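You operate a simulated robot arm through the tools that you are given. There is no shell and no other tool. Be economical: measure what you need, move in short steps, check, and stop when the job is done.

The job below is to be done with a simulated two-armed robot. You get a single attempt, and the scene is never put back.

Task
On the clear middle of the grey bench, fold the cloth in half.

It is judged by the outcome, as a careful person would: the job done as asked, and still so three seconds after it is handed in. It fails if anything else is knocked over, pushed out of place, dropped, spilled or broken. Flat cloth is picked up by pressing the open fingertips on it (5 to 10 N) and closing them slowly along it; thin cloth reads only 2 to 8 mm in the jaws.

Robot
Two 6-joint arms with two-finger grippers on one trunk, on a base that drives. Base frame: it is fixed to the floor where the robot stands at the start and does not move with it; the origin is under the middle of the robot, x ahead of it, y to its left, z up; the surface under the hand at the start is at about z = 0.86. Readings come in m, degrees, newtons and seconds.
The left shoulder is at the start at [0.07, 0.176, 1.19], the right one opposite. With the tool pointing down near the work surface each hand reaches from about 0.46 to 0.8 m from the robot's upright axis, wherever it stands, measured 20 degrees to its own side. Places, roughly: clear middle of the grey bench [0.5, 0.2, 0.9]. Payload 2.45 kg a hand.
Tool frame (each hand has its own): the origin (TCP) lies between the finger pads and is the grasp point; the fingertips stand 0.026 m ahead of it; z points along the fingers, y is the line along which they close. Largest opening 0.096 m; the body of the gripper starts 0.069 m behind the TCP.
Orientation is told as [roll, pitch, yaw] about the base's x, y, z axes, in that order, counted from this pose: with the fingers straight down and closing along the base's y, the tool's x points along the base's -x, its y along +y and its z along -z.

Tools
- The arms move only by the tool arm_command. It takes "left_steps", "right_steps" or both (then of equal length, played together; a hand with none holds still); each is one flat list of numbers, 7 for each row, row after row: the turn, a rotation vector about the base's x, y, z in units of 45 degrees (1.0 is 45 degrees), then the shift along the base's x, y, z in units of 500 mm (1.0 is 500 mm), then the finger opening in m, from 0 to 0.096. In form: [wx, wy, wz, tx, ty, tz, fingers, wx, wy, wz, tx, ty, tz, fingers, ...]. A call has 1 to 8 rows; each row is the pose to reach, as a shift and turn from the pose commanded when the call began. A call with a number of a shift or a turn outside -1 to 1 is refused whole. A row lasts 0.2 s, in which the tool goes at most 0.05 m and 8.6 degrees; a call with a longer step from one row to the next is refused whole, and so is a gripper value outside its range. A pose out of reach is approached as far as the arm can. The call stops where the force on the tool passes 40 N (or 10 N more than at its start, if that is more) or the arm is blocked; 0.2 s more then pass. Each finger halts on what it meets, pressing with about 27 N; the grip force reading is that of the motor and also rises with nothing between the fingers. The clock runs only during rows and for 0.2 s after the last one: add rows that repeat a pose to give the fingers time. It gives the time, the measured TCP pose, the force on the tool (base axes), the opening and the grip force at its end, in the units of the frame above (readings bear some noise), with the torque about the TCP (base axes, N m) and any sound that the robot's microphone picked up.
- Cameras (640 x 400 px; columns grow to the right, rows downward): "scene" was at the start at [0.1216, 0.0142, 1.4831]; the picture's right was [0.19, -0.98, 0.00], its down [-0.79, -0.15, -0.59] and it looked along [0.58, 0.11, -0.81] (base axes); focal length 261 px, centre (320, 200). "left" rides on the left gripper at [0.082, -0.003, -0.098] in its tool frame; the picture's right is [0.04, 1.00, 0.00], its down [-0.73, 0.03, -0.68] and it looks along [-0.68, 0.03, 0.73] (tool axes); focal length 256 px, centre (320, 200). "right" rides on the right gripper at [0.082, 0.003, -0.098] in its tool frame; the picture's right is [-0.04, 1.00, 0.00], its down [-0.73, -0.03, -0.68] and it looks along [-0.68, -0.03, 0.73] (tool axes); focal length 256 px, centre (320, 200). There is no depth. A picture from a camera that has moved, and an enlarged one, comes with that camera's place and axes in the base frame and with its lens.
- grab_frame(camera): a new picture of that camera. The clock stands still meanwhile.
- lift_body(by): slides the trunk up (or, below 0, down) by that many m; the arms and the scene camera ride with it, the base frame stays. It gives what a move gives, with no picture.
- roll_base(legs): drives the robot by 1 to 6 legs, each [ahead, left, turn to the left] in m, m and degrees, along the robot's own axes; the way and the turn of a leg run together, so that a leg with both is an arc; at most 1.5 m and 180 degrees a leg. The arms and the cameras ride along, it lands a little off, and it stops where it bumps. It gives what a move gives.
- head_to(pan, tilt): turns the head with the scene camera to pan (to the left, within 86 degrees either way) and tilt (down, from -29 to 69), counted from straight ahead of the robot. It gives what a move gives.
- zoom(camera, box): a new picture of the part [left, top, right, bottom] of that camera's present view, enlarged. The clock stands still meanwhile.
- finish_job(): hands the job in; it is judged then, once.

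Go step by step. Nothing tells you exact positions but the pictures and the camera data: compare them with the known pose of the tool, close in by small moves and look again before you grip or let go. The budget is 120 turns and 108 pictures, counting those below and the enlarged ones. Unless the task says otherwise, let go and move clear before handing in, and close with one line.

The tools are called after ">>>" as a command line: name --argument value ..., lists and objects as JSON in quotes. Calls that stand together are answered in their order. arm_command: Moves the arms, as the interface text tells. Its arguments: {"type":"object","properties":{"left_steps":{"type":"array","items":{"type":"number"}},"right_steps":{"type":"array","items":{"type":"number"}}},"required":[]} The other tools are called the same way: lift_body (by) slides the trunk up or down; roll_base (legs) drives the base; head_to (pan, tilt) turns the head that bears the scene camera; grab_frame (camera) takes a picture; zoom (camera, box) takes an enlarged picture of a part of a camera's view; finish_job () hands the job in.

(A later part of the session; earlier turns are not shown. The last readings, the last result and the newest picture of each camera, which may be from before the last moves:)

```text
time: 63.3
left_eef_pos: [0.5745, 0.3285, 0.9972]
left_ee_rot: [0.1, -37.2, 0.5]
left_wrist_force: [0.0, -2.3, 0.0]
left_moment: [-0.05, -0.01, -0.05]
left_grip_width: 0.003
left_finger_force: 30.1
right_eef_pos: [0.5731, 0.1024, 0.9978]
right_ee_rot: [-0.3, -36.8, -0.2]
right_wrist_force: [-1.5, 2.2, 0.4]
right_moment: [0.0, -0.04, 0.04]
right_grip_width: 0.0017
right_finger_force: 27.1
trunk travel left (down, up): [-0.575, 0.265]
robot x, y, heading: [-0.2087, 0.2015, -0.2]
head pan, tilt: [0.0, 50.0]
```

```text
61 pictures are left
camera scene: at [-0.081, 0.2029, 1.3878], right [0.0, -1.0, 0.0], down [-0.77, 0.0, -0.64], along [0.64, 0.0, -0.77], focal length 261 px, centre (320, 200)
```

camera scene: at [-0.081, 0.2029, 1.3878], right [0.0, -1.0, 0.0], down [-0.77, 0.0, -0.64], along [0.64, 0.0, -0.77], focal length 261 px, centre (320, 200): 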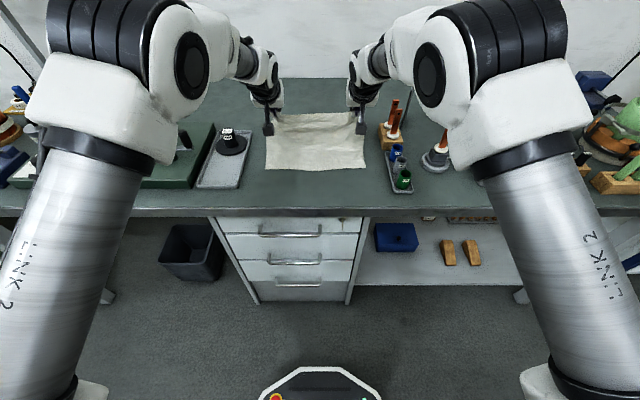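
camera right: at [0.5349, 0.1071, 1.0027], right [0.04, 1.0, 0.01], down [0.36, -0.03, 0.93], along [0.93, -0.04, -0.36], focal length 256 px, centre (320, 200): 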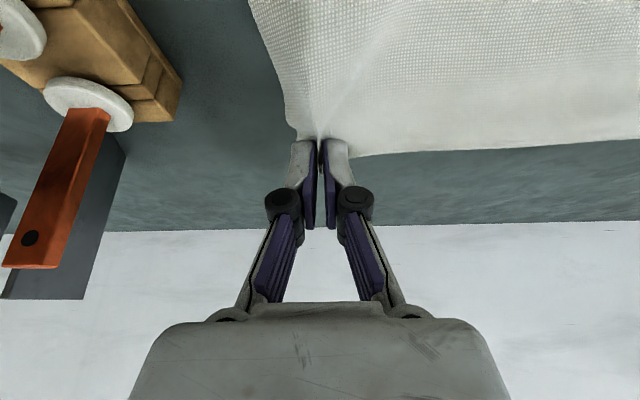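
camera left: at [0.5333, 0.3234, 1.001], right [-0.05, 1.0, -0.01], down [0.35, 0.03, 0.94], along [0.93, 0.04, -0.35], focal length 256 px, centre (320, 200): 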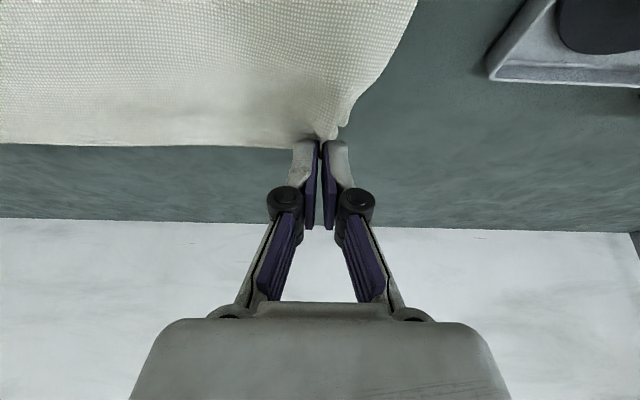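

The fold is forming; the near edge slid slightly to x≈0.48. I extend and tilt the arms a little more, lower a bit, then carry back with the base.

>>> arm_command --right_steps '[0, -0.06, 0, 0.015, 0.006, -0.02, 0, 0, -0.12, 0, 0.03, 0.006, -0.04, 0, 0, -0.18, 0, 0.045, 0.006, -0.05, 0, 0, -0.22, 0, 0.06, 0.006, -0.06, 0]' --left_steps '[0, -0.06, 0, 0.015, -0.006, -0.02, 0, 0, -0.12, 0, 0.03, -0.006, -0.04, 0, 0, -0.18, 0, 0.045, -0.006, -0.05, 0, 0, -0.22, 0, 0.06, -0.006, -0.06, 0]'

>>> roll_base --legs '[[-0.09, 0, 0]]'

>>> grab_frame --camera "scene"

>>> grab_frame --camera "left"

```text
time: 64.3
left_eef_pos: [0.6043, 0.3256, 0.9661]
left_ee_rot: [0.0, -47.1, 0.6]
left_wrist_force: [-1.1, -0.6, -0.6]
left_moment: [0.02, -0.03, 0.0]
left_grip_width: 0.0022
left_finger_force: 29.5
right_eef_pos: [0.604, 0.1048, 0.9676]
right_ee_rot: [-0.4, -46.6, -0.3]
right_wrist_force: [-1.4, 0.1, 0.8]
right_moment: [-0.01, 0.03, 0.03]
right_grip_width: 0.0018
right_finger_force: 27.7
trunk travel left (down, up): [-0.575, 0.265]
robot x, y, heading: [-0.2081, 0.204, -0.1]
head pan, tilt: [0.0, 50.0]
```

```text
time: 65.4
left_eef_pos: [0.5137, 0.3258, 0.9675]
left_ee_rot: [0.1, -47.3, 0.5]
left_wrist_force: [0.1, -0.7, 0.1]
left_moment: [-0.01, 0.02, 0.0]
left_grip_width: 0.0037
left_finger_force: 33.2
right_eef_pos: [0.5121, 0.1051, 0.9693]
right_ee_rot: [-0.3, -46.7, -0.4]
right_wrist_force: [-1.5, -1.0, -0.4]
right_moment: [0.01, -0.08, -0.03]
right_grip_width: 0.0034
right_finger_force: 24.3
trunk travel left (down, up): [-0.575, 0.265]
robot x, y, heading: [-0.295, 0.2025, -0.2]
head pan, tilt: [0.0, 50.0]
```

```text
60 pictures are left
camera scene: at [-0.1717, 0.2028, 1.388], right [0.0, -1.0, 0.0], down [-0.77, 0.0, -0.64], along [0.64, 0.0, -0.77], focal length 261 px, centre (320, 200)
```

scene: 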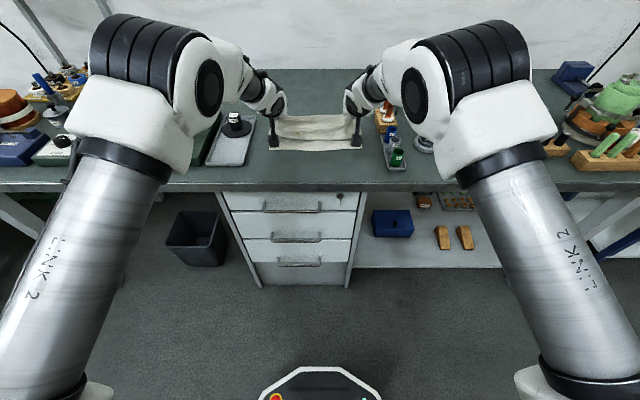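

```text
59 pictures are left
camera left: at [0.385, 0.3208, 0.9752], right [-0.04, 1.0, -0.03], down [0.0, 0.03, 1.0], along [1.0, 0.04, 0.0], focal length 256 px, centre (320, 200)
```

left: 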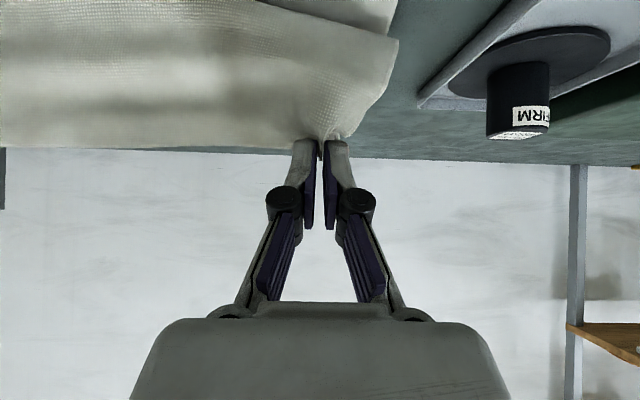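

>>> zoom --camera "scene" --box '[240, 80, 400, 180]'

```text
4.00 times, centred on (320, 130) of scene
camera zoom: at [-0.1717, 0.2028, 1.388], right [0.0, -1.0, 0.0], down [-0.77, 0.0, -0.64], along [0.64, 0.0, -0.77], focal length 1043 px, centre (320, 480)
```

zoom: 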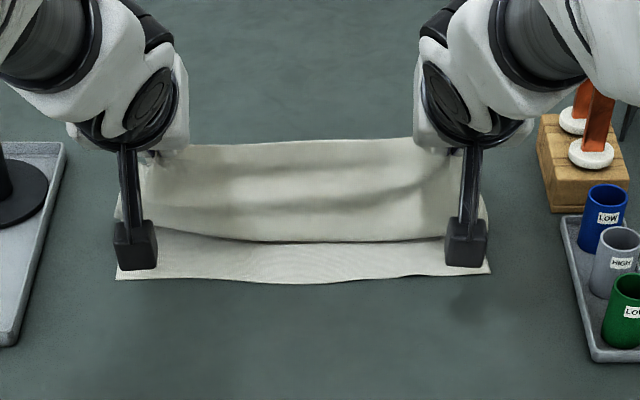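

The flap is over, but I kept it too high while carrying it back, so the fold line got dragged toward me (≈0.565 instead of 0.59). I go forward again to re-lay the lower half, then come back lowering in step with the travel.

>>> roll_base --legs '[[0.1, 0, 0]]'

>>> zoom --camera "scene" --box '[240, 80, 400, 180]'

```text
time: 66.5
left_eef_pos: [0.6131, 0.3262, 0.9668]
left_ee_rot: [0.0, -47.1, 0.8]
left_wrist_force: [-0.9, -1.2, 0.7]
left_moment: [0.0, 0.04, 0.0]
left_grip_width: 0.001
left_finger_force: 24.7
right_eef_pos: [0.6121, 0.1064, 0.9686]
right_ee_rot: [-0.2, -46.6, -0.2]
right_wrist_force: [0.5, 0.9, -0.6]
right_moment: [0.01, 0.04, 0.01]
right_grip_width: 0.0043
right_finger_force: 32.3
trunk travel left (down, up): [-0.575, 0.265]
robot x, y, heading: [-0.1971, 0.2021, 0.1]
head pan, tilt: [0.0, 50.0]
```

```text
4.00 times, centred on (320, 130) of scene
camera zoom: at [-0.0712, 0.2032, 1.388], right [0.0, -1.0, 0.0], down [-0.77, 0.0, -0.64], along [0.64, 0.0, -0.77], focal length 1043 px, centre (320, 480)
```

zoom: 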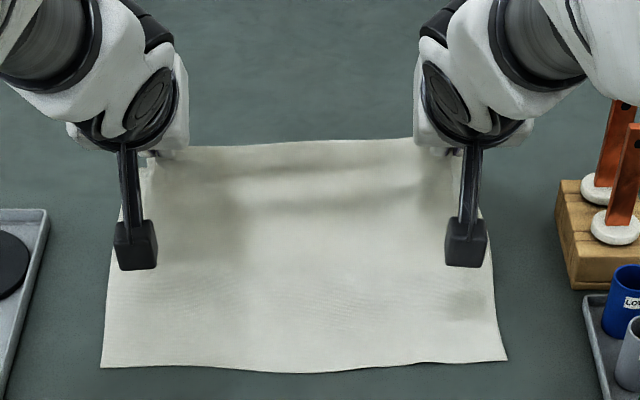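

The lower half is flat again with the near edge at x≈0.475, so the fold line should be about 0.588. I come back in small alternating steps, lowering as I go.

>>> arm_command --right_steps '[0, 0, 0, 0, 0, 0.03, 0]' --left_steps '[0, 0, 0, 0, 0, 0.03, 0]'

>>> roll_base --legs '[[-0.04, 0, 0]]'

>>> arm_command --right_steps '[0, 0, 0, 0, 0, -0.03, 0]' --left_steps '[0, 0, 0, 0, 0, -0.03, 0]'

>>> roll_base --legs '[[-0.02, 0, 0]]'

>>> arm_command --right_steps '[0, 0, 0, 0, 0, -0.04, 0]' --left_steps '[0, 0, 0, 0, 0, -0.04, 0]'

>>> roll_base --legs '[[-0.02, 0, 0]]'

>>> zoom --camera "scene" --box '[240, 80, 400, 180]'

>>> grab_frame --camera "left"

```text
time: 66.9
left_eef_pos: [0.6109, 0.3268, 0.984]
left_ee_rot: [0.1, -47.4, 0.5]
left_wrist_force: [-1.1, -1.8, 2.8]
left_moment: [-0.02, -0.01, 0.01]
left_grip_width: 0.0014
left_finger_force: 24.0
right_eef_pos: [0.6103, 0.1075, 0.9872]
right_ee_rot: [-0.4, -46.8, -0.3]
right_wrist_force: [-0.1, 0.2, 0.1]
right_moment: [-0.04, 0.03, -0.04]
right_grip_width: 0.0044
right_finger_force: 32.3
trunk travel left (down, up): [-0.575, 0.265]
robot x, y, heading: [-0.1966, 0.203, 0.0]
head pan, tilt: [0.0, 50.0]
```

```text
time: 67.8
left_eef_pos: [0.5759, 0.3269, 0.9806]
left_ee_rot: [0.1, -47.1, 0.7]
left_wrist_force: [0.0, -0.1, 0.5]
left_moment: [0.0, -0.02, -0.02]
left_grip_width: 0.0008
left_finger_force: 24.2
right_eef_pos: [0.5747, 0.1064, 0.9825]
right_ee_rot: [-0.4, -46.6, -0.2]
right_wrist_force: [0.5, 0.1, -0.6]
right_moment: [-0.02, 0.02, 0.0]
right_grip_width: 0.0047
right_finger_force: 31.6
trunk travel left (down, up): [-0.575, 0.265]
robot x, y, heading: [-0.2389, 0.2045, 0.0]
head pan, tilt: [0.0, 50.0]
```

```text
time: 68.2
left_eef_pos: [0.5784, 0.3263, 0.9654]
left_ee_rot: [0.1, -46.9, 0.6]
left_wrist_force: [-1.3, -0.7, 2.4]
left_moment: [0.03, -0.05, -0.04]
left_grip_width: 0.001
left_finger_force: 24.6
right_eef_pos: [0.5762, 0.1067, 0.9668]
right_ee_rot: [-0.3, -46.4, -0.2]
right_wrist_force: [1.8, 0.3, -0.8]
right_moment: [-0.02, 0.03, -0.03]
right_grip_width: 0.004
right_finger_force: 29.9
trunk travel left (down, up): [-0.575, 0.265]
robot x, y, heading: [-0.2372, 0.2023, -0.0]
head pan, tilt: [0.0, 50.0]
```

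```text
time: 69.0
left_eef_pos: [0.556, 0.3272, 0.9673]
left_ee_rot: [0.2, -47.2, 0.7]
left_wrist_force: [2.3, -1.1, -2.8]
left_moment: [0.01, 0.03, -0.01]
left_grip_width: 0.003
left_finger_force: 23.0
right_eef_pos: [0.5556, 0.1058, 0.9673]
right_ee_rot: [-0.3, -46.5, -0.1]
right_wrist_force: [0.7, 0.8, 0.5]
right_moment: [-0.01, 0.0, 0.01]
right_grip_width: 0.0041
right_finger_force: 26.5
trunk travel left (down, up): [-0.575, 0.265]
robot x, y, heading: [-0.2594, 0.2041, -0.1]
head pan, tilt: [0.0, 50.0]
```

```text
time: 69.4
left_eef_pos: [0.5581, 0.3273, 0.9446]
left_ee_rot: [0.1, -47.0, 0.6]
left_wrist_force: [4.2, -0.3, -3.4]
left_moment: [0.0, 0.05, 0.02]
left_grip_width: 0.0031
left_finger_force: 23.3
right_eef_pos: [0.5549, 0.1073, 0.9472]
right_ee_rot: [-0.3, -46.4, -0.3]
right_wrist_force: [0.1, 1.2, -0.5]
right_moment: [0.03, -0.01, 0.02]
right_grip_width: 0.0042
right_finger_force: 25.9
trunk travel left (down, up): [-0.575, 0.265]
robot x, y, heading: [-0.2533, 0.2034, 0.1]
head pan, tilt: [0.0, 50.0]
```

```text
time: 70.2
left_eef_pos: [0.5372, 0.3276, 0.9457]
left_ee_rot: [0.1, -46.9, 0.8]
left_wrist_force: [0.1, -0.5, -0.3]
left_moment: [0.0, 0.01, 0.01]
left_grip_width: 0.0029
left_finger_force: 30.5
right_eef_pos: [0.5347, 0.1081, 0.9474]
right_ee_rot: [-0.3, -46.5, -0.2]
right_wrist_force: [0.7, 1.3, 0.5]
right_moment: [0.03, 0.02, 0.01]
right_grip_width: 0.0038
right_finger_force: 32.9
trunk travel left (down, up): [-0.575, 0.265]
robot x, y, heading: [-0.2739, 0.2017, 0.4]
head pan, tilt: [0.0, 50.0]
```

```text
4.00 times, centred on (320, 130) of scene
camera zoom: at [-0.1481, 0.2032, 1.3877], right [0.0, -1.0, 0.0], down [-0.77, 0.0, -0.64], along [0.64, 0.0, -0.77], focal length 1043 px, centre (320, 480)
```

zoom: 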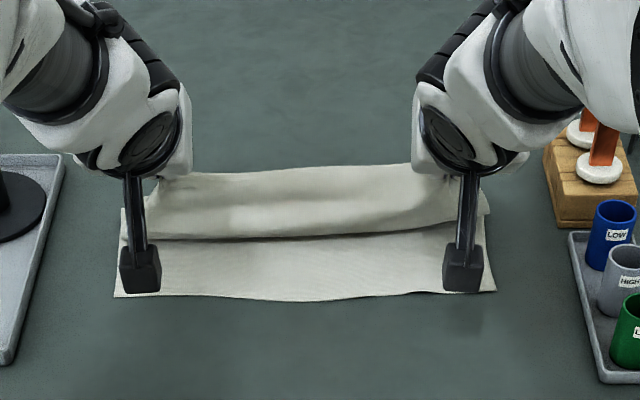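

```text
55 pictures are left
camera left: at [0.409, 0.3224, 0.9535], right [-0.04, 1.0, -0.03], down [0.0, 0.03, 1.0], along [1.0, 0.04, 0.0], focal length 256 px, centre (320, 200)
```

left: 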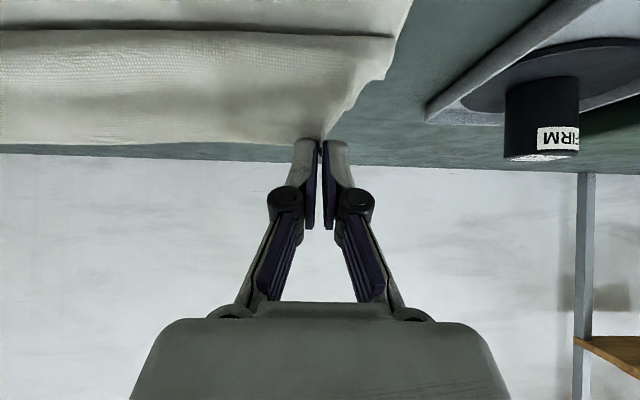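

Tracking nicely: the tip is at x≈0.547, 5.8 cm up, matching the intended path. I continue in step to just above the near edge.

>>> roll_base --legs '[[-0.02, 0, 0]]'

>>> arm_command --right_steps '[0, 0, 0, 0, 0, -0.02, 0, 0, 0, 0, 0, 0, -0.04, 0]' --left_steps '[0, 0, 0, 0, 0, -0.02, 0, 0, 0, 0, 0, 0, -0.04, 0]'

>>> roll_base --legs '[[-0.02, 0, 0]]'

>>> arm_command --right_steps '[0, 0.05, 0, 0, 0, -0.012, 0, 0, 0.1, 0, 0, 0, -0.026, 0]' --left_steps '[0, 0.05, 0, 0, 0, -0.012, 0, 0, 0.1, 0, 0, 0, -0.026, 0]'

>>> zoom --camera "scene" --box '[240, 80, 400, 180]'

>>> grab_frame --camera "right"

```text
time: 71.0
left_eef_pos: [0.5166, 0.3266, 0.9457]
left_ee_rot: [0.1, -47.0, 0.6]
left_wrist_force: [-0.1, -0.4, 0.6]
left_moment: [-0.01, -0.01, -0.02]
left_grip_width: 0.0017
left_finger_force: 30.2
right_eef_pos: [0.513, 0.1077, 0.9477]
right_ee_rot: [-0.3, -46.5, -0.3]
right_wrist_force: [-1.2, 2.0, 0.7]
right_moment: [0.05, -0.04, 0.05]
right_grip_width: 0.0013
right_finger_force: 24.1
trunk travel left (down, up): [-0.575, 0.265]
robot x, y, heading: [-0.2966, 0.2053, 0.1]
head pan, tilt: [0.0, 50.0]
```

```text
time: 71.6
left_eef_pos: [0.5157, 0.3263, 0.9282]
left_ee_rot: [0.0, -47.1, 0.7]
left_wrist_force: [-0.3, -0.1, -0.2]
left_moment: [0.0, 0.03, 0.05]
left_grip_width: 0.001
left_finger_force: 24.4
right_eef_pos: [0.513, 0.1067, 0.9293]
right_ee_rot: [-0.3, -46.7, -0.2]
right_wrist_force: [-0.5, 0.7, -0.8]
right_moment: [0.1, 0.03, 0.06]
right_grip_width: 0.001
right_finger_force: 24.8
trunk travel left (down, up): [-0.575, 0.265]
robot x, y, heading: [-0.2966, 0.2007, 0.2]
head pan, tilt: [0.0, 50.0]
```

```text
time: 72.4
left_eef_pos: [0.4968, 0.3288, 0.924]
left_ee_rot: [0.1, -47.0, 0.7]
left_wrist_force: [0.6, -1.0, 0.6]
left_moment: [-0.06, 0.0, 0.0]
left_grip_width: 0.002
left_finger_force: 30.8
right_eef_pos: [0.4955, 0.1071, 0.9284]
right_ee_rot: [-0.2, -46.5, -0.2]
right_wrist_force: [2.4, 0.6, -2.3]
right_moment: [-0.02, 0.01, 0.01]
right_grip_width: 0.0033
right_finger_force: 23.3
trunk travel left (down, up): [-0.575, 0.265]
robot x, y, heading: [-0.3182, 0.2011, 0.2]
head pan, tilt: [0.0, 50.0]
```

```text
time: 73.0
left_eef_pos: [0.4967, 0.3273, 0.9133]
left_ee_rot: [0.2, -42.6, 0.6]
left_wrist_force: [0.0, -1.0, -0.2]
left_moment: [-0.01, 0.02, -0.02]
left_grip_width: 0.0014
left_finger_force: 25.4
right_eef_pos: [0.4926, 0.1077, 0.9163]
right_ee_rot: [-0.3, -42.0, -0.2]
right_wrist_force: [2.3, 1.0, -2.6]
right_moment: [0.01, 0.04, -0.01]
right_grip_width: 0.0028
right_finger_force: 22.7
trunk travel left (down, up): [-0.575, 0.265]
robot x, y, heading: [-0.3171, 0.2052, 0.0]
head pan, tilt: [0.0, 50.0]
```

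```text
4.00 times, centred on (320, 130) of scene
camera zoom: at [-0.1899, 0.2031, 1.388], right [0.0, -1.0, 0.0], down [-0.77, 0.0, -0.64], along [0.64, 0.0, -0.77], focal length 1043 px, centre (320, 480)
```

zoom: 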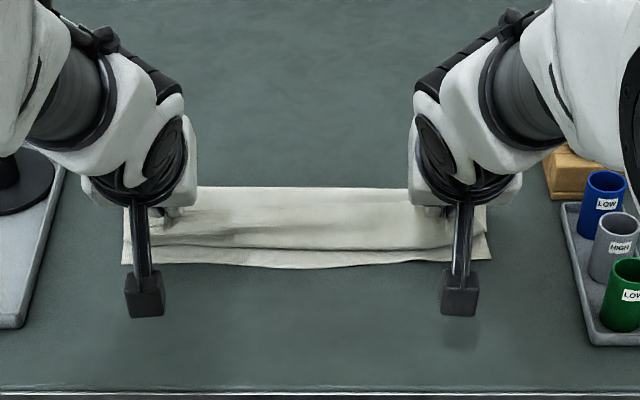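

```text
53 pictures are left
camera right: at [0.3682, 0.1111, 0.9351], right [0.04, 1.0, 0.02], down [0.09, -0.03, 1.0], along [1.0, -0.03, -0.09], focal length 256 px, centre (320, 200)
```

right: 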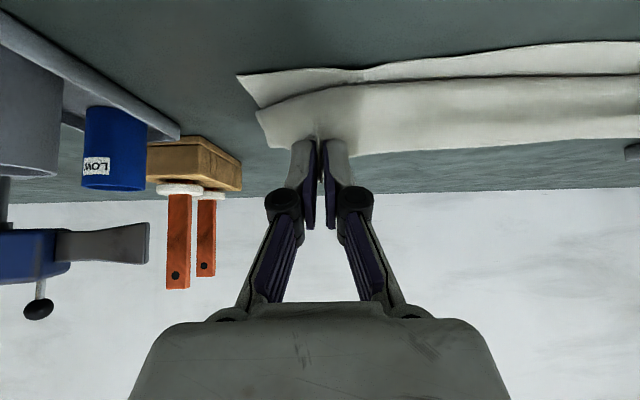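

Nearly there: the held edge hangs 2–3 cm above the near edge. I lower it with the arms to x≈0.49, just onto the lower layer.

>>> arm_command --right_steps '[0, 0, 0, -0.012, 0, -0.012, 0, 0, 0, 0, -0.022, 0, -0.026, 0, 0, 0, 0, -0.028, 0, -0.04, 0, 0, 0, 0, -0.028, 0, -0.044, 0]' --left_steps '[0, 0, 0, -0.012, 0, -0.012, 0, 0, 0, 0, -0.022, 0, -0.024, 0, 0, 0, 0, -0.03, 0, -0.036, 0, 0, 0, 0, -0.03, 0, -0.04, 0]'

>>> zoom --camera "scene" --box '[240, 80, 400, 180]'

>>> grab_frame --camera "right"

>>> grab_frame --camera "left"

```text
time: 74.0
left_eef_pos: [0.4814, 0.3272, 0.8935]
left_ee_rot: [0.2, -42.5, 0.5]
left_wrist_force: [-0.6, -0.6, 0.2]
left_moment: [-0.01, -0.01, 0.02]
left_grip_width: 0.0026
left_finger_force: 28.0
right_eef_pos: [0.4788, 0.1063, 0.8942]
right_ee_rot: [-0.4, -42.1, -0.2]
right_wrist_force: [2.9, -0.2, -1.7]
right_moment: [0.02, 0.06, -0.03]
right_grip_width: 0.0034
right_finger_force: 23.9
trunk travel left (down, up): [-0.575, 0.265]
robot x, y, heading: [-0.3142, 0.2051, 0.1]
head pan, tilt: [0.0, 50.0]
```

```text
4.00 times, centred on (320, 130) of scene
camera zoom: at [-0.1899, 0.2031, 1.388], right [0.0, -1.0, 0.0], down [-0.77, 0.0, -0.64], along [0.64, 0.0, -0.77], focal length 1043 px, centre (320, 480)
```

zoom: 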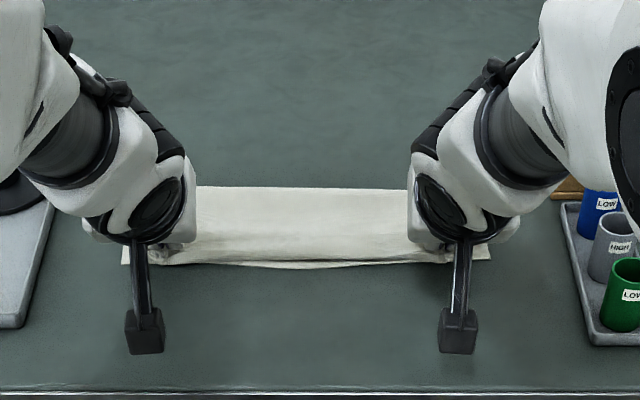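

```text
51 pictures are left
camera right: at [0.3541, 0.111, 0.9138], right [0.04, 1.0, 0.02], down [0.09, -0.03, 1.0], along [1.0, -0.03, -0.09], focal length 256 px, centre (320, 200)
```

right: 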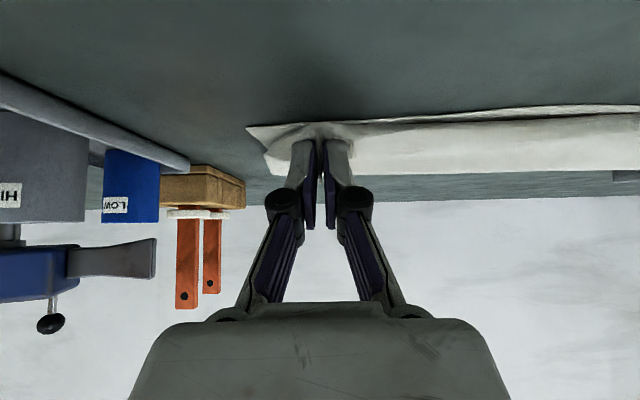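

```text
50 pictures are left
camera left: at [0.3545, 0.3234, 0.9113], right [-0.04, 1.0, -0.02], down [0.08, 0.03, 1.0], along [1.0, 0.04, -0.08], focal length 256 px, centre (320, 200)
```

left: 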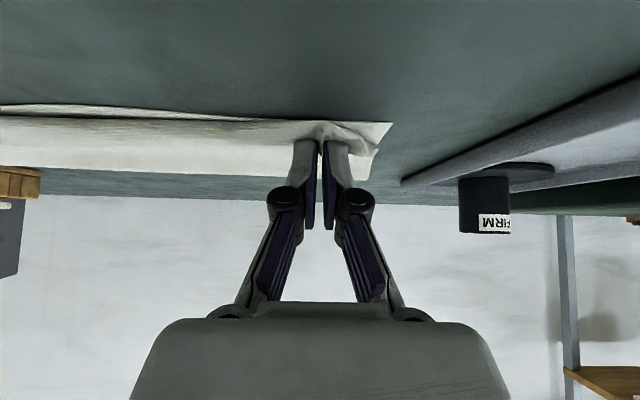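

The held edge lies on the near edge. I open the fingers and back out along the tool axis.

>>> arm_command --right_steps '[0, 0, 0, 0, 0, 0, 0.01, 0, 0, 0, 0, 0, 0, 0.025, 0, 0, 0, 0, 0, 0, 0.03, 0, 0, 0, -0.007, 0, 0.012, 0.03, 0, 0, 0, -0.02, 0, 0.04, 0.03, 0, 0, 0, -0.05, 0, 0.1, 0.03, 0, 0, 0, -0.08, 0, 0.18, 0.03]' --left_steps '[0, 0, 0, 0, 0, 0, 0.01, 0, 0, 0, 0, 0, 0, 0.025, 0, 0, 0, 0, 0, 0, 0.03, 0, 0, 0, -0.007, 0, 0.012, 0.03, 0, 0, 0, -0.02, 0, 0.04, 0.03, 0, 0, 0, -0.05, 0, 0.1, 0.03, 0, 0, 0, -0.08, 0, 0.18, 0.03]'

>>> arm_command --right_steps '[0, 0, 0, 0, 0, 0.06, 0.03, 0, 0, 0, 0, 0, 0.14, 0.03]' --left_steps '[0, 0, 0, 0, 0, 0.06, 0.03, 0, 0, 0, 0, 0, 0.14, 0.03]'

>>> zoom --camera "scene" --box '[240, 80, 400, 180]'

>>> grab_frame --camera "right"

>>> grab_frame --camera "left"

```text
time: 75.6
left_eef_pos: [0.4366, 0.3285, 0.9862]
left_ee_rot: [0.1, -42.9, 0.6]
left_wrist_force: [-0.8, -0.1, -0.8]
left_moment: [-0.01, -0.03, 0.01]
left_grip_width: 0.03
left_finger_force: 0.0
right_eef_pos: [0.4367, 0.1068, 0.9874]
right_ee_rot: [-0.4, -42.2, -0.3]
right_wrist_force: [-0.2, 0.0, 1.1]
right_moment: [0.0, -0.01, -0.01]
right_grip_width: 0.0299
right_finger_force: 0.0
trunk travel left (down, up): [-0.575, 0.265]
robot x, y, heading: [-0.3172, 0.2033, 0.2]
head pan, tilt: [0.0, 50.0]
```

```text
time: 76.2
left_eef_pos: [0.4379, 0.3286, 1.0557]
left_ee_rot: [0.3, -42.8, 0.7]
left_wrist_force: [-0.7, 0.6, 0.2]
left_moment: [0.01, 0.02, -0.01]
left_grip_width: 0.0298
left_finger_force: 0.1
right_eef_pos: [0.4365, 0.1061, 1.0532]
right_ee_rot: [-0.2, -42.2, -0.2]
right_wrist_force: [-0.1, 0.3, 0.1]
right_moment: [-0.01, 0.02, -0.01]
right_grip_width: 0.0299
right_finger_force: 0.1
trunk travel left (down, up): [-0.575, 0.265]
robot x, y, heading: [-0.3152, 0.205, 0.2]
head pan, tilt: [0.0, 50.0]
```

```text
4.00 times, centred on (320, 130) of scene
camera zoom: at [-0.1929, 0.2029, 1.3882], right [0.0, -1.0, 0.0], down [-0.76, 0.0, -0.64], along [0.64, 0.0, -0.76], focal length 1043 px, centre (320, 480)
```

zoom: 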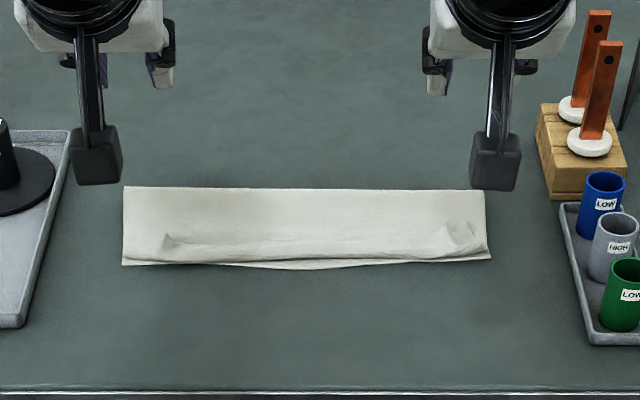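

```text
48 pictures are left
camera right: at [0.3104, 0.1103, 1.0725], right [0.04, 1.0, 0.02], down [0.09, -0.03, 1.0], along [1.0, -0.04, -0.09], focal length 256 px, centre (320, 200)
```

right: 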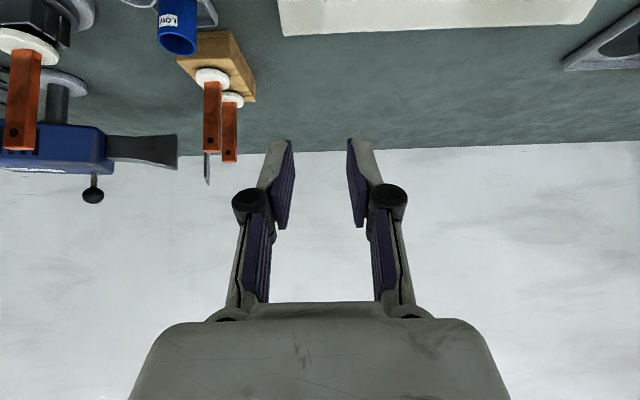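

```text
47 pictures are left
camera left: at [0.3113, 0.3241, 1.0741], right [-0.04, 1.0, -0.02], down [0.08, 0.03, 1.0], along [1.0, 0.04, -0.08], focal length 256 px, centre (320, 200)
```

left: 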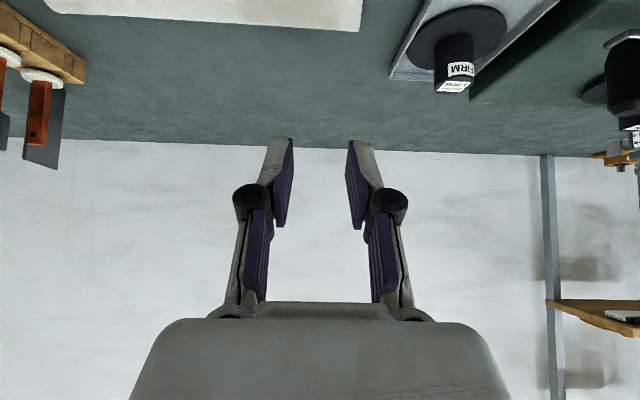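

The cloth is folded; I look closely at the near edge for a flipped strip.

>>> zoom --camera "scene" --box '[264, 118, 368, 156]'

```text
6.15 times, centred on (316, 137) of scene
camera zoom: at [-0.1929, 0.2029, 1.3882], right [0.0, -1.0, 0.0], down [-0.76, 0.0, -0.64], along [0.64, 0.0, -0.76], focal length 1604 px, centre (345, 588)
```

zoom: 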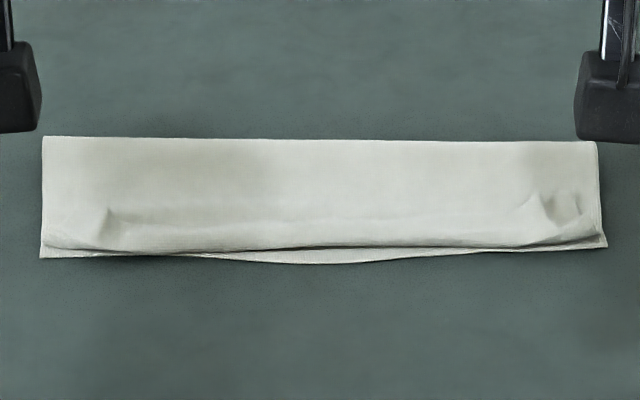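

There seems to be a wrinkle or a strip turned near the held edge. I bring the left hand camera over it for a closer look.

>>> arm_command --left_steps '[0, 0.19, 0, 0, -0.03, 0, 0.03, 0, 0.38, 0, 0, -0.06, 0, 0.03, 0, 0.57, 0, 0, -0.09, 0, 0.03, 0, 0.76, 0, 0, -0.12, 0, 0.03, 0, 0.95, 0, 0, -0.12, -0.04, 0.03, 0, 0.95, 0, 0, -0.12, -0.06, 0.03]'

>>> grab_frame --camera "left"

```text
time: 77.6
left_eef_pos: [0.4081, 0.2828, 1.0208]
left_ee_rot: [0.7, 0.3, 0.5]
left_wrist_force: [0.9, -0.1, 0.1]
left_moment: [0.01, -0.01, 0.03]
left_grip_width: 0.0302
left_finger_force: 0.1
left hand out of reach, approached as far as the arm can: row 4, 5, 6
right_eef_pos: [0.4399, 0.1072, 1.05]
right_ee_rot: [-0.2, -42.0, -0.2]
right_wrist_force: [-0.4, -0.1, 0.3]
right_moment: [-0.03, -0.01, -0.01]
right_grip_width: 0.0297
right_finger_force: 0.1
trunk travel left (down, up): [-0.575, 0.265]
robot x, y, heading: [-0.3169, 0.1996, 0.4]
head pan, tilt: [0.0, 50.0]
```

```text
45 pictures are left
camera left: at [0.3266, 0.2791, 1.1198], right [-0.05, 1.0, 0.01], down [0.74, 0.03, 0.67], along [0.67, 0.04, -0.74], focal length 256 px, centre (320, 200)
```

left: 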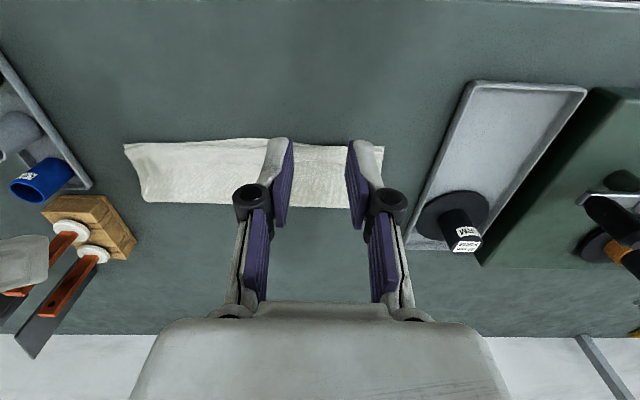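

>>> zoom --camera "left" --box '[110, 120, 260, 215]'

>>> zoom --camera "left" --box '[280, 120, 400, 215]'

```text
4.21 times, centred on (185, 168) of left
camera zoom: at [0.3266, 0.2791, 1.1198], right [-0.05, 1.0, 0.01], down [0.74, 0.03, 0.67], along [0.67, 0.04, -0.74], focal length 1078 px, centre (888, 337)
```

zoom: 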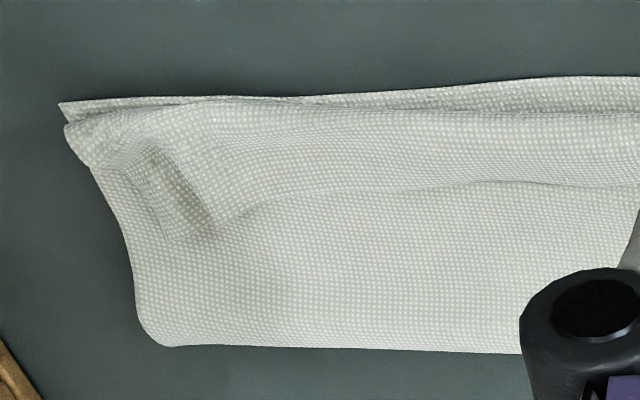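

```text
4.21 times, centred on (340, 168) of left
camera zoom: at [0.3266, 0.2791, 1.1198], right [-0.05, 1.0, 0.01], down [0.74, 0.03, 0.67], along [0.67, 0.04, -0.74], focal length 1078 px, centre (236, 337)
```

zoom: 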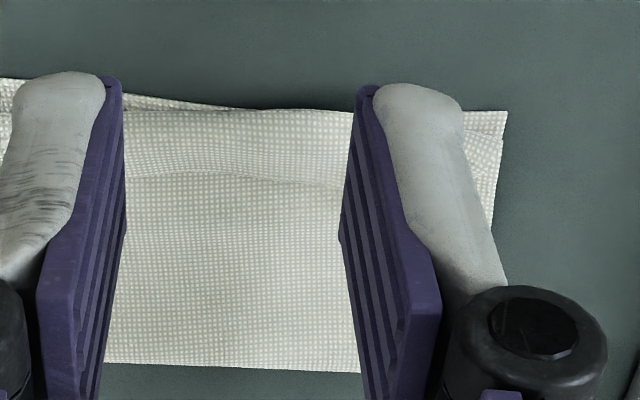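

A ~2.3 cm strip of the edge is turned back on top (free edge at x≈0.505 right, 0.495 left). I'll pinch just that strip with both hands and turn it back out toward me; first move above it.

>>> arm_command --right_steps '[0, 0.08, 0, 0.03, 0.02, -0.02, 0.03, 0, 0.16, 0, 0.06, 0.046, -0.06, 0.03, 0, 0.24, 0, 0.1, 0.046, -0.12, 0.03, 0, 0.32, 0, 0.126, 0.046, -0.18, 0.03, 0, 0.36, 0, 0.126, 0.046, -0.23, 0.03, 0, 0.36, 0, 0.126, 0.046, -0.23, 0.03]' --left_steps '[0, -0.12, 0, 0.03, 0.02, 0, 0.03, 0, -0.24, 0, 0.06, 0.034, 0, 0.03, 0, -0.36, 0, 0.1, 0.034, -0.05, 0.03, 0, -0.48, 0, 0.14, 0.034, -0.11, 0.03, 0, -0.58, 0, 0.164, 0.034, -0.16, 0.03, 0, -0.58, 0, 0.164, 0.034, -0.172, 0.03]'

>>> grab_frame --camera "right"

>>> grab_frame --camera "left"

```text
time: 79.0
left_eef_pos: [0.4891, 0.2992, 0.9358]
left_ee_rot: [0.4, -26.0, 0.5]
left_wrist_force: [-0.2, 0.2, -0.9]
left_moment: [-0.02, -0.04, -0.01]
left_grip_width: 0.0298
left_finger_force: 0.1
right_eef_pos: [0.5031, 0.1301, 0.9373]
right_ee_rot: [-0.4, -25.8, -0.2]
right_wrist_force: [-0.8, -0.8, 0.3]
right_moment: [0.0, -0.01, -0.02]
right_grip_width: 0.0299
right_finger_force: 0.1
trunk travel left (down, up): [-0.575, 0.265]
robot x, y, heading: [-0.3159, 0.2026, 0.2]
head pan, tilt: [0.0, 50.0]
```

```text
42 pictures are left
camera right: at [0.3885, 0.134, 0.9899], right [0.04, 1.0, 0.01], down [0.36, -0.03, 0.93], along [0.93, -0.03, -0.36], focal length 256 px, centre (320, 200)
```

right: 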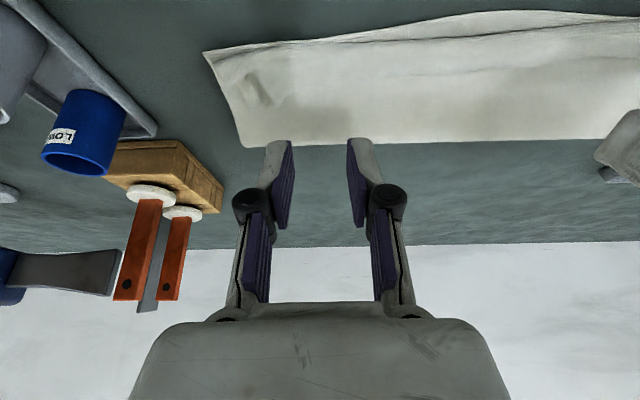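

```text
41 pictures are left
camera left: at [0.3722, 0.2952, 0.9894], right [-0.05, 1.0, -0.01], down [0.36, 0.03, 0.93], along [0.93, 0.04, -0.36], focal length 256 px, centre (320, 200)
```

left: 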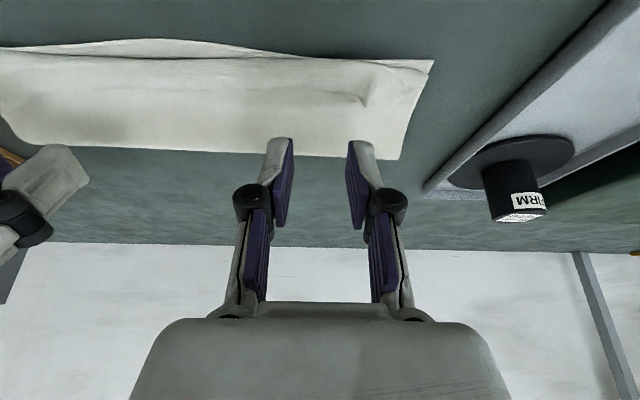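

>>> zoom --camera "left" --box '[240, 30, 450, 165]'

>>> zoom --camera "right" --box '[190, 10, 400, 155]'

```text
2.96 times, centred on (345, 98) of left
camera zoom: at [0.3722, 0.2952, 0.9894], right [-0.05, 1.0, -0.01], down [0.36, 0.03, 0.93], along [0.93, 0.04, -0.36], focal length 758 px, centre (246, 504)
```

zoom: 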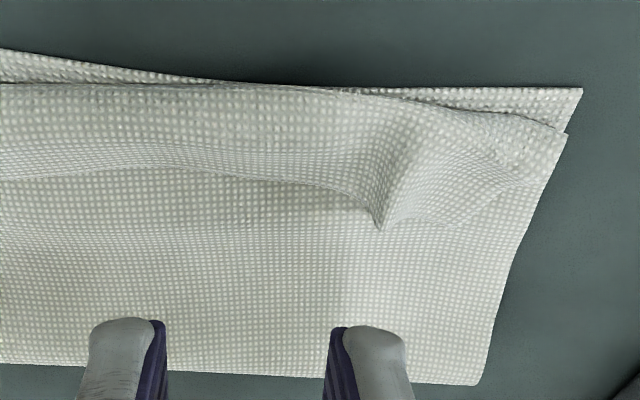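

```text
2.76 times, centred on (295, 82) of right
camera zoom: at [0.3885, 0.134, 0.9899], right [0.04, 1.0, 0.01], down [0.36, -0.03, 0.93], along [0.93, -0.03, -0.36], focal length 706 px, centre (389, 524)
```

zoom: 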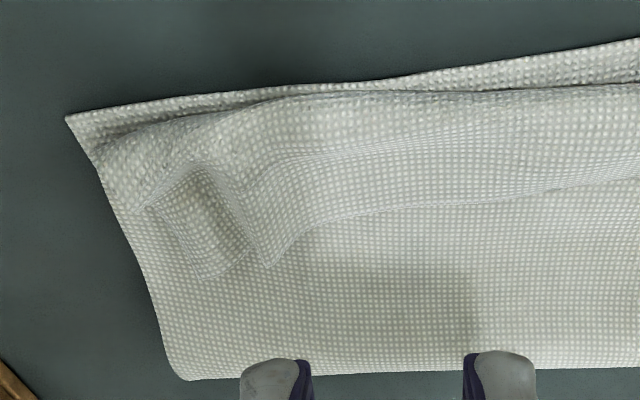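

It is a turned-back strip, with gathers at the two former pinch points (apexes at about (0.521, 0.102) and (0.505, 0.330)). I'll pinch those gathers lightly near the free edge and draw the strip back toward the near edge.

>>> arm_command --right_steps '[0, 0, 0, 0.014, -0.046, 0, 0.03, 0, 0, 0, 0.014, -0.046, -0.04, 0.03, 0, 0, 0, 0.014, -0.046, -0.066, 0.03]' --left_steps '[0, 0, 0, 0.014, 0.056, 0, 0.03, 0, 0, 0, 0.014, 0.056, -0.04, 0.03, 0, 0, 0, 0.014, 0.056, -0.064, 0.03]'

>>> zoom --camera "right" --box '[190, 10, 440, 170]'

>>> zoom --camera "left" --box '[200, 10, 450, 170]'

```text
time: 79.8
left_eef_pos: [0.4947, 0.3288, 0.9034]
left_ee_rot: [0.4, -25.9, 0.5]
left_wrist_force: [-1.0, 0.3, 0.1]
left_moment: [0.01, 0.04, 0.0]
left_grip_width: 0.0298
left_finger_force: 0.1
right_eef_pos: [0.5088, 0.1065, 0.9049]
right_ee_rot: [-0.4, -25.8, -0.2]
right_wrist_force: [0.3, -0.1, 0.5]
right_moment: [0.02, -0.04, -0.03]
right_grip_width: 0.0296
right_finger_force: 0.1
trunk travel left (down, up): [-0.575, 0.265]
robot x, y, heading: [-0.3173, 0.2027, 0.4]
head pan, tilt: [0.0, 50.0]
```

```text
2.50 times, centred on (315, 90) of right
camera zoom: at [0.3938, 0.1107, 0.9585], right [0.04, 1.0, 0.01], down [0.36, -0.03, 0.93], along [0.93, -0.04, -0.36], focal length 640 px, centre (332, 475)
```

zoom: 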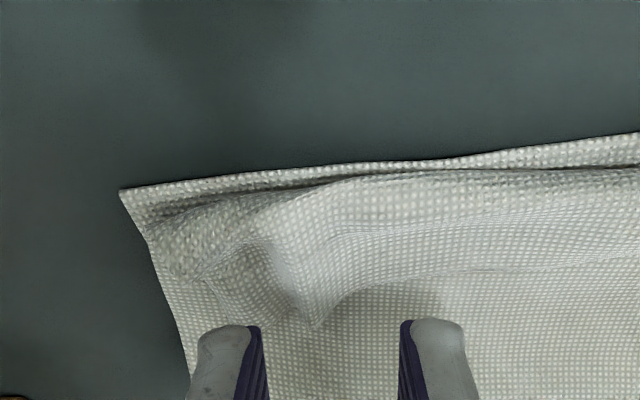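

```text
2.50 times, centred on (325, 90) of left
camera zoom: at [0.378, 0.3243, 0.9572], right [-0.05, 1.0, -0.01], down [0.36, 0.03, 0.93], along [0.93, 0.04, -0.36], focal length 640 px, centre (308, 475)
```

zoom: 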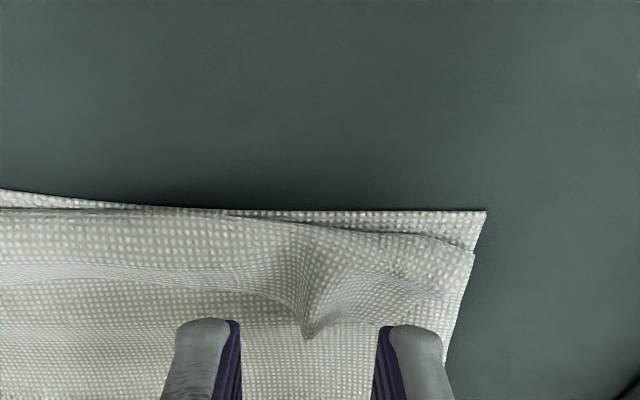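

I shift both 5 mm forward to be nearer the free edge and lower to light contact.

>>> arm_command --right_steps '[0, 0, 0, 0.01, 0, -0.006, 0.03, 0, 0, 0, 0.01, 0, -0.013, 0.03, 0, 0, 0, 0.01, 0, -0.018, 0.03]' --left_steps '[0, 0, 0, 0.01, 0, -0.006, 0.03, 0, 0, 0, 0.01, 0, -0.012, 0.03, 0, 0, 0, 0.01, 0, -0.016, 0.03]'

```text
time: 80.6
left_eef_pos: [0.5004, 0.3276, 0.8972]
left_ee_rot: [0.4, -25.9, 0.4]
left_wrist_force: [-0.1, -0.2, -0.1]
left_moment: [0.01, 0.0, 0.0]
left_grip_width: 0.0297
left_finger_force: 0.1
right_eef_pos: [0.5148, 0.1072, 0.8963]
right_ee_rot: [-0.4, -25.8, -0.3]
right_wrist_force: [0.8, -0.7, 0.7]
right_moment: [0.0, -0.01, 0.01]
right_grip_width: 0.0298
right_finger_force: 0.2
trunk travel left (down, up): [-0.575, 0.265]
robot x, y, heading: [-0.3184, 0.2005, 0.3]
head pan, tilt: [0.0, 50.0]
```

>>> arm_command --right_steps '[0, 0, 0, 0, 0, -0.003, 0.03, 0, 0, 0, 0, 0, -0.006, 0.03]' --left_steps '[0, 0, 0, 0, 0, -0.004, 0.03, 0, 0, 0, 0, 0, -0.008, 0.03]'

```text
time: 81.2
left_eef_pos: [0.5006, 0.3291, 0.8931]
left_ee_rot: [0.4, -25.9, 0.5]
left_wrist_force: [0.2, 0.9, -0.1]
left_moment: [0.03, 0.02, -0.06]
left_grip_width: 0.0299
left_finger_force: 0.0
right_eef_pos: [0.5149, 0.1064, 0.8941]
right_ee_rot: [-0.4, -25.8, -0.3]
right_wrist_force: [-0.7, 0.6, -0.2]
right_moment: [-0.01, -0.04, -0.01]
right_grip_width: 0.03
right_finger_force: 0.0
trunk travel left (down, up): [-0.575, 0.265]
robot x, y, heading: [-0.3147, 0.2016, 0.0]
head pan, tilt: [0.0, 50.0]
```

Almost touching. Because the gather stands up between the fingers, closing with only a light touch should take just the turned strip; I lower 1 mm and close.

>>> arm_command --right_steps '[0, 0, 0, 0, 0, -0.004, 0.03, 0, 0, 0, 0, 0, -0.004, 0.026, 0, 0, 0, 0, 0, -0.004, 0.021, 0, 0, 0, 0, 0, -0.004, 0.016, 0, 0, 0, 0, 0, -0.004, 0.011, 0, 0, 0, 0, 0, -0.004, 0.006, 0, 0, 0, 0, 0, -0.004, 0.0, 0, 0, 0, 0, 0, -0.004, 0.0]' --left_steps '[0, 0, 0, 0, 0, -0.003, 0.03, 0, 0, 0, 0, 0, -0.003, 0.026, 0, 0, 0, 0, 0, -0.003, 0.021, 0, 0, 0, 0, 0, -0.003, 0.016, 0, 0, 0, 0, 0, -0.003, 0.011, 0, 0, 0, 0, 0, -0.003, 0.006, 0, 0, 0, 0, 0, -0.003, 0.0, 0, 0, 0, 0, 0, -0.003, 0.0]'

>>> arm_command --right_steps '[0, 0, 0, 0, 0, 0.01, 0, 0, 0, 0, -0.01, 0, 0.03, 0]' --left_steps '[0, 0, 0, 0, 0, 0.01, 0, 0, 0, 0, -0.01, 0, 0.03, 0]'

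>>> zoom --camera "right" --box '[190, 10, 440, 170]'

>>> zoom --camera "left" --box '[200, 10, 450, 170]'

```text
time: 83.0
left_eef_pos: [0.5002, 0.3289, 0.8919]
left_ee_rot: [0.4, -25.9, 0.5]
left_wrist_force: [-1.0, 0.3, 3.2]
left_moment: [0.01, -0.02, 0.04]
left_grip_width: 0.0024
left_finger_force: 25.7
right_eef_pos: [0.5131, 0.1072, 0.8914]
right_ee_rot: [-0.5, -25.9, -0.2]
right_wrist_force: [0.8, -0.2, 0.1]
right_moment: [-0.01, -0.04, -0.03]
right_grip_width: 0.0027
right_finger_force: 31.4
trunk travel left (down, up): [-0.575, 0.265]
robot x, y, heading: [-0.3158, 0.2022, 0.2]
head pan, tilt: [0.0, 50.0]
```

```text
time: 83.6
left_eef_pos: [0.4931, 0.3287, 0.9084]
left_ee_rot: [0.2, -26.0, 0.5]
left_wrist_force: [0.2, 0.1, -0.7]
left_moment: [0.02, 0.0, -0.01]
left_grip_width: 0.003
left_finger_force: 27.6
right_eef_pos: [0.5085, 0.1072, 0.9088]
right_ee_rot: [-0.5, -25.9, -0.2]
right_wrist_force: [-0.2, -0.3, -0.8]
right_moment: [-0.01, -0.02, -0.03]
right_grip_width: 0.002
right_finger_force: 25.3
trunk travel left (down, up): [-0.575, 0.265]
robot x, y, heading: [-0.3191, 0.2027, 0.1]
head pan, tilt: [0.0, 50.0]
```

```text
2.50 times, centred on (315, 90) of right
camera zoom: at [0.3924, 0.111, 0.962], right [0.04, 1.0, 0.01], down [0.36, -0.03, 0.93], along [0.93, -0.03, -0.36], focal length 640 px, centre (332, 475)
```

zoom: 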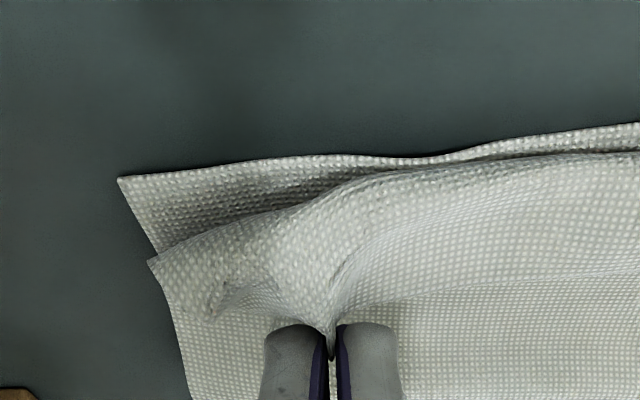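

```text
2.50 times, centred on (325, 90) of left
camera zoom: at [0.3762, 0.3235, 0.9607], right [-0.05, 1.0, -0.01], down [0.36, 0.03, 0.93], along [0.93, 0.04, -0.36], focal length 640 px, centre (308, 475)
```

zoom: 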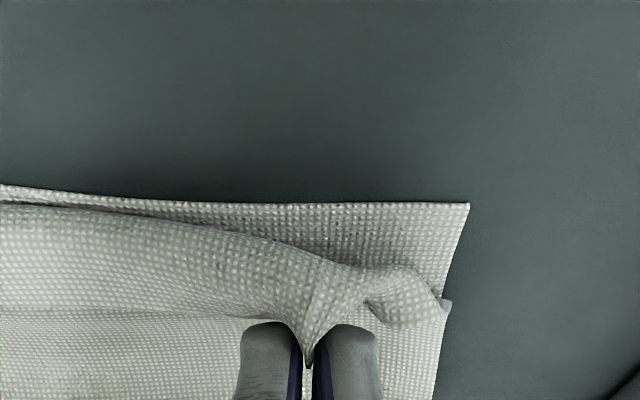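

Both hands hold just the turned strip's free edge. I arc it up and over toward the near edge while tilting.

>>> arm_command --right_steps '[0, -0.09, 0, -0.022, 0, 0.033, 0, 0, -0.18, 0, -0.058, 0, 0.043, 0, 0, -0.27, 0, -0.09, 0, 0.032, 0, 0, -0.36, 0, -0.106, 0, 0.007, 0, 0, -0.36, 0, -0.11, 0, -0.013, 0]' --left_steps '[0, -0.09, 0, -0.011, 0, 0.034, 0, 0, -0.18, 0, -0.042, 0, 0.043, 0, 0, -0.27, 0, -0.067, 0, 0.033, 0, 0, -0.36, 0, -0.079, 0, 0.008, 0, 0, -0.36, 0, -0.079, 0, -0.012, 0]'

>>> zoom --camera "scene" --box '[240, 80, 400, 180]'

>>> zoom --camera "right" --box '[190, 80, 440, 240]'

>>> zoom --camera "left" --box '[200, 80, 450, 240]'

```text
time: 84.8
left_eef_pos: [0.4559, 0.3283, 0.8974]
left_ee_rot: [0.1, -42.1, 0.6]
left_wrist_force: [0.8, -0.4, 0.2]
left_moment: [-0.01, -0.03, 0.02]
left_grip_width: 0.0014
left_finger_force: 24.4
right_eef_pos: [0.4548, 0.1059, 0.8999]
right_ee_rot: [-0.3, -42.0, -0.2]
right_wrist_force: [0.0, 0.4, 0.7]
right_moment: [0.01, 0.05, -0.03]
right_grip_width: 0.0008
right_finger_force: 24.4
trunk travel left (down, up): [-0.575, 0.265]
robot x, y, heading: [-0.3162, 0.2037, 0.3]
head pan, tilt: [0.0, 50.0]
```

```text
4.00 times, centred on (320, 130) of scene
camera zoom: at [-0.1886, 0.2032, 1.3879], right [0.0, -1.0, 0.0], down [-0.77, 0.0, -0.64], along [0.64, 0.0, -0.77], focal length 1043 px, centre (320, 480)
```

zoom: 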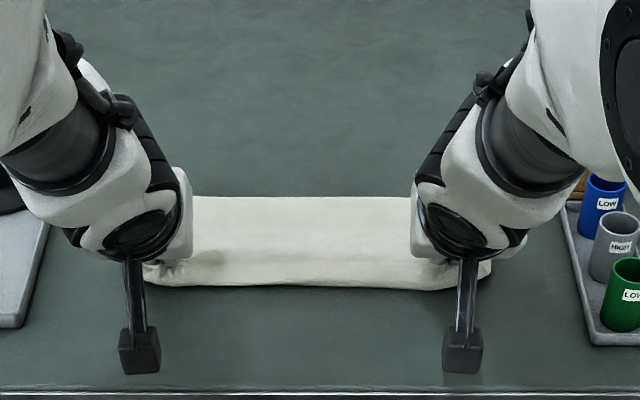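

```text
2.50 times, centred on (315, 160) of right
camera zoom: at [0.3295, 0.1106, 0.9197], right [0.04, 1.0, 0.02], down [0.09, -0.03, 1.0], along [1.0, -0.03, -0.09], focal length 640 px, centre (332, 300)
```

zoom: 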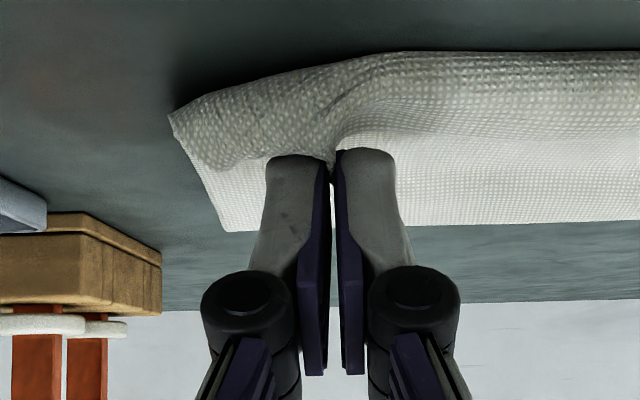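

```text
2.50 times, centred on (325, 160) of left
camera zoom: at [0.3293, 0.3232, 0.9171], right [-0.04, 1.0, -0.03], down [0.09, 0.03, 1.0], along [1.0, 0.04, -0.09], focal length 640 px, centre (308, 300)
```

zoom: 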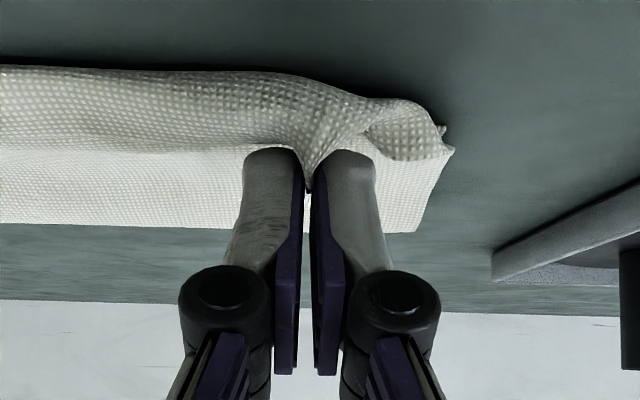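

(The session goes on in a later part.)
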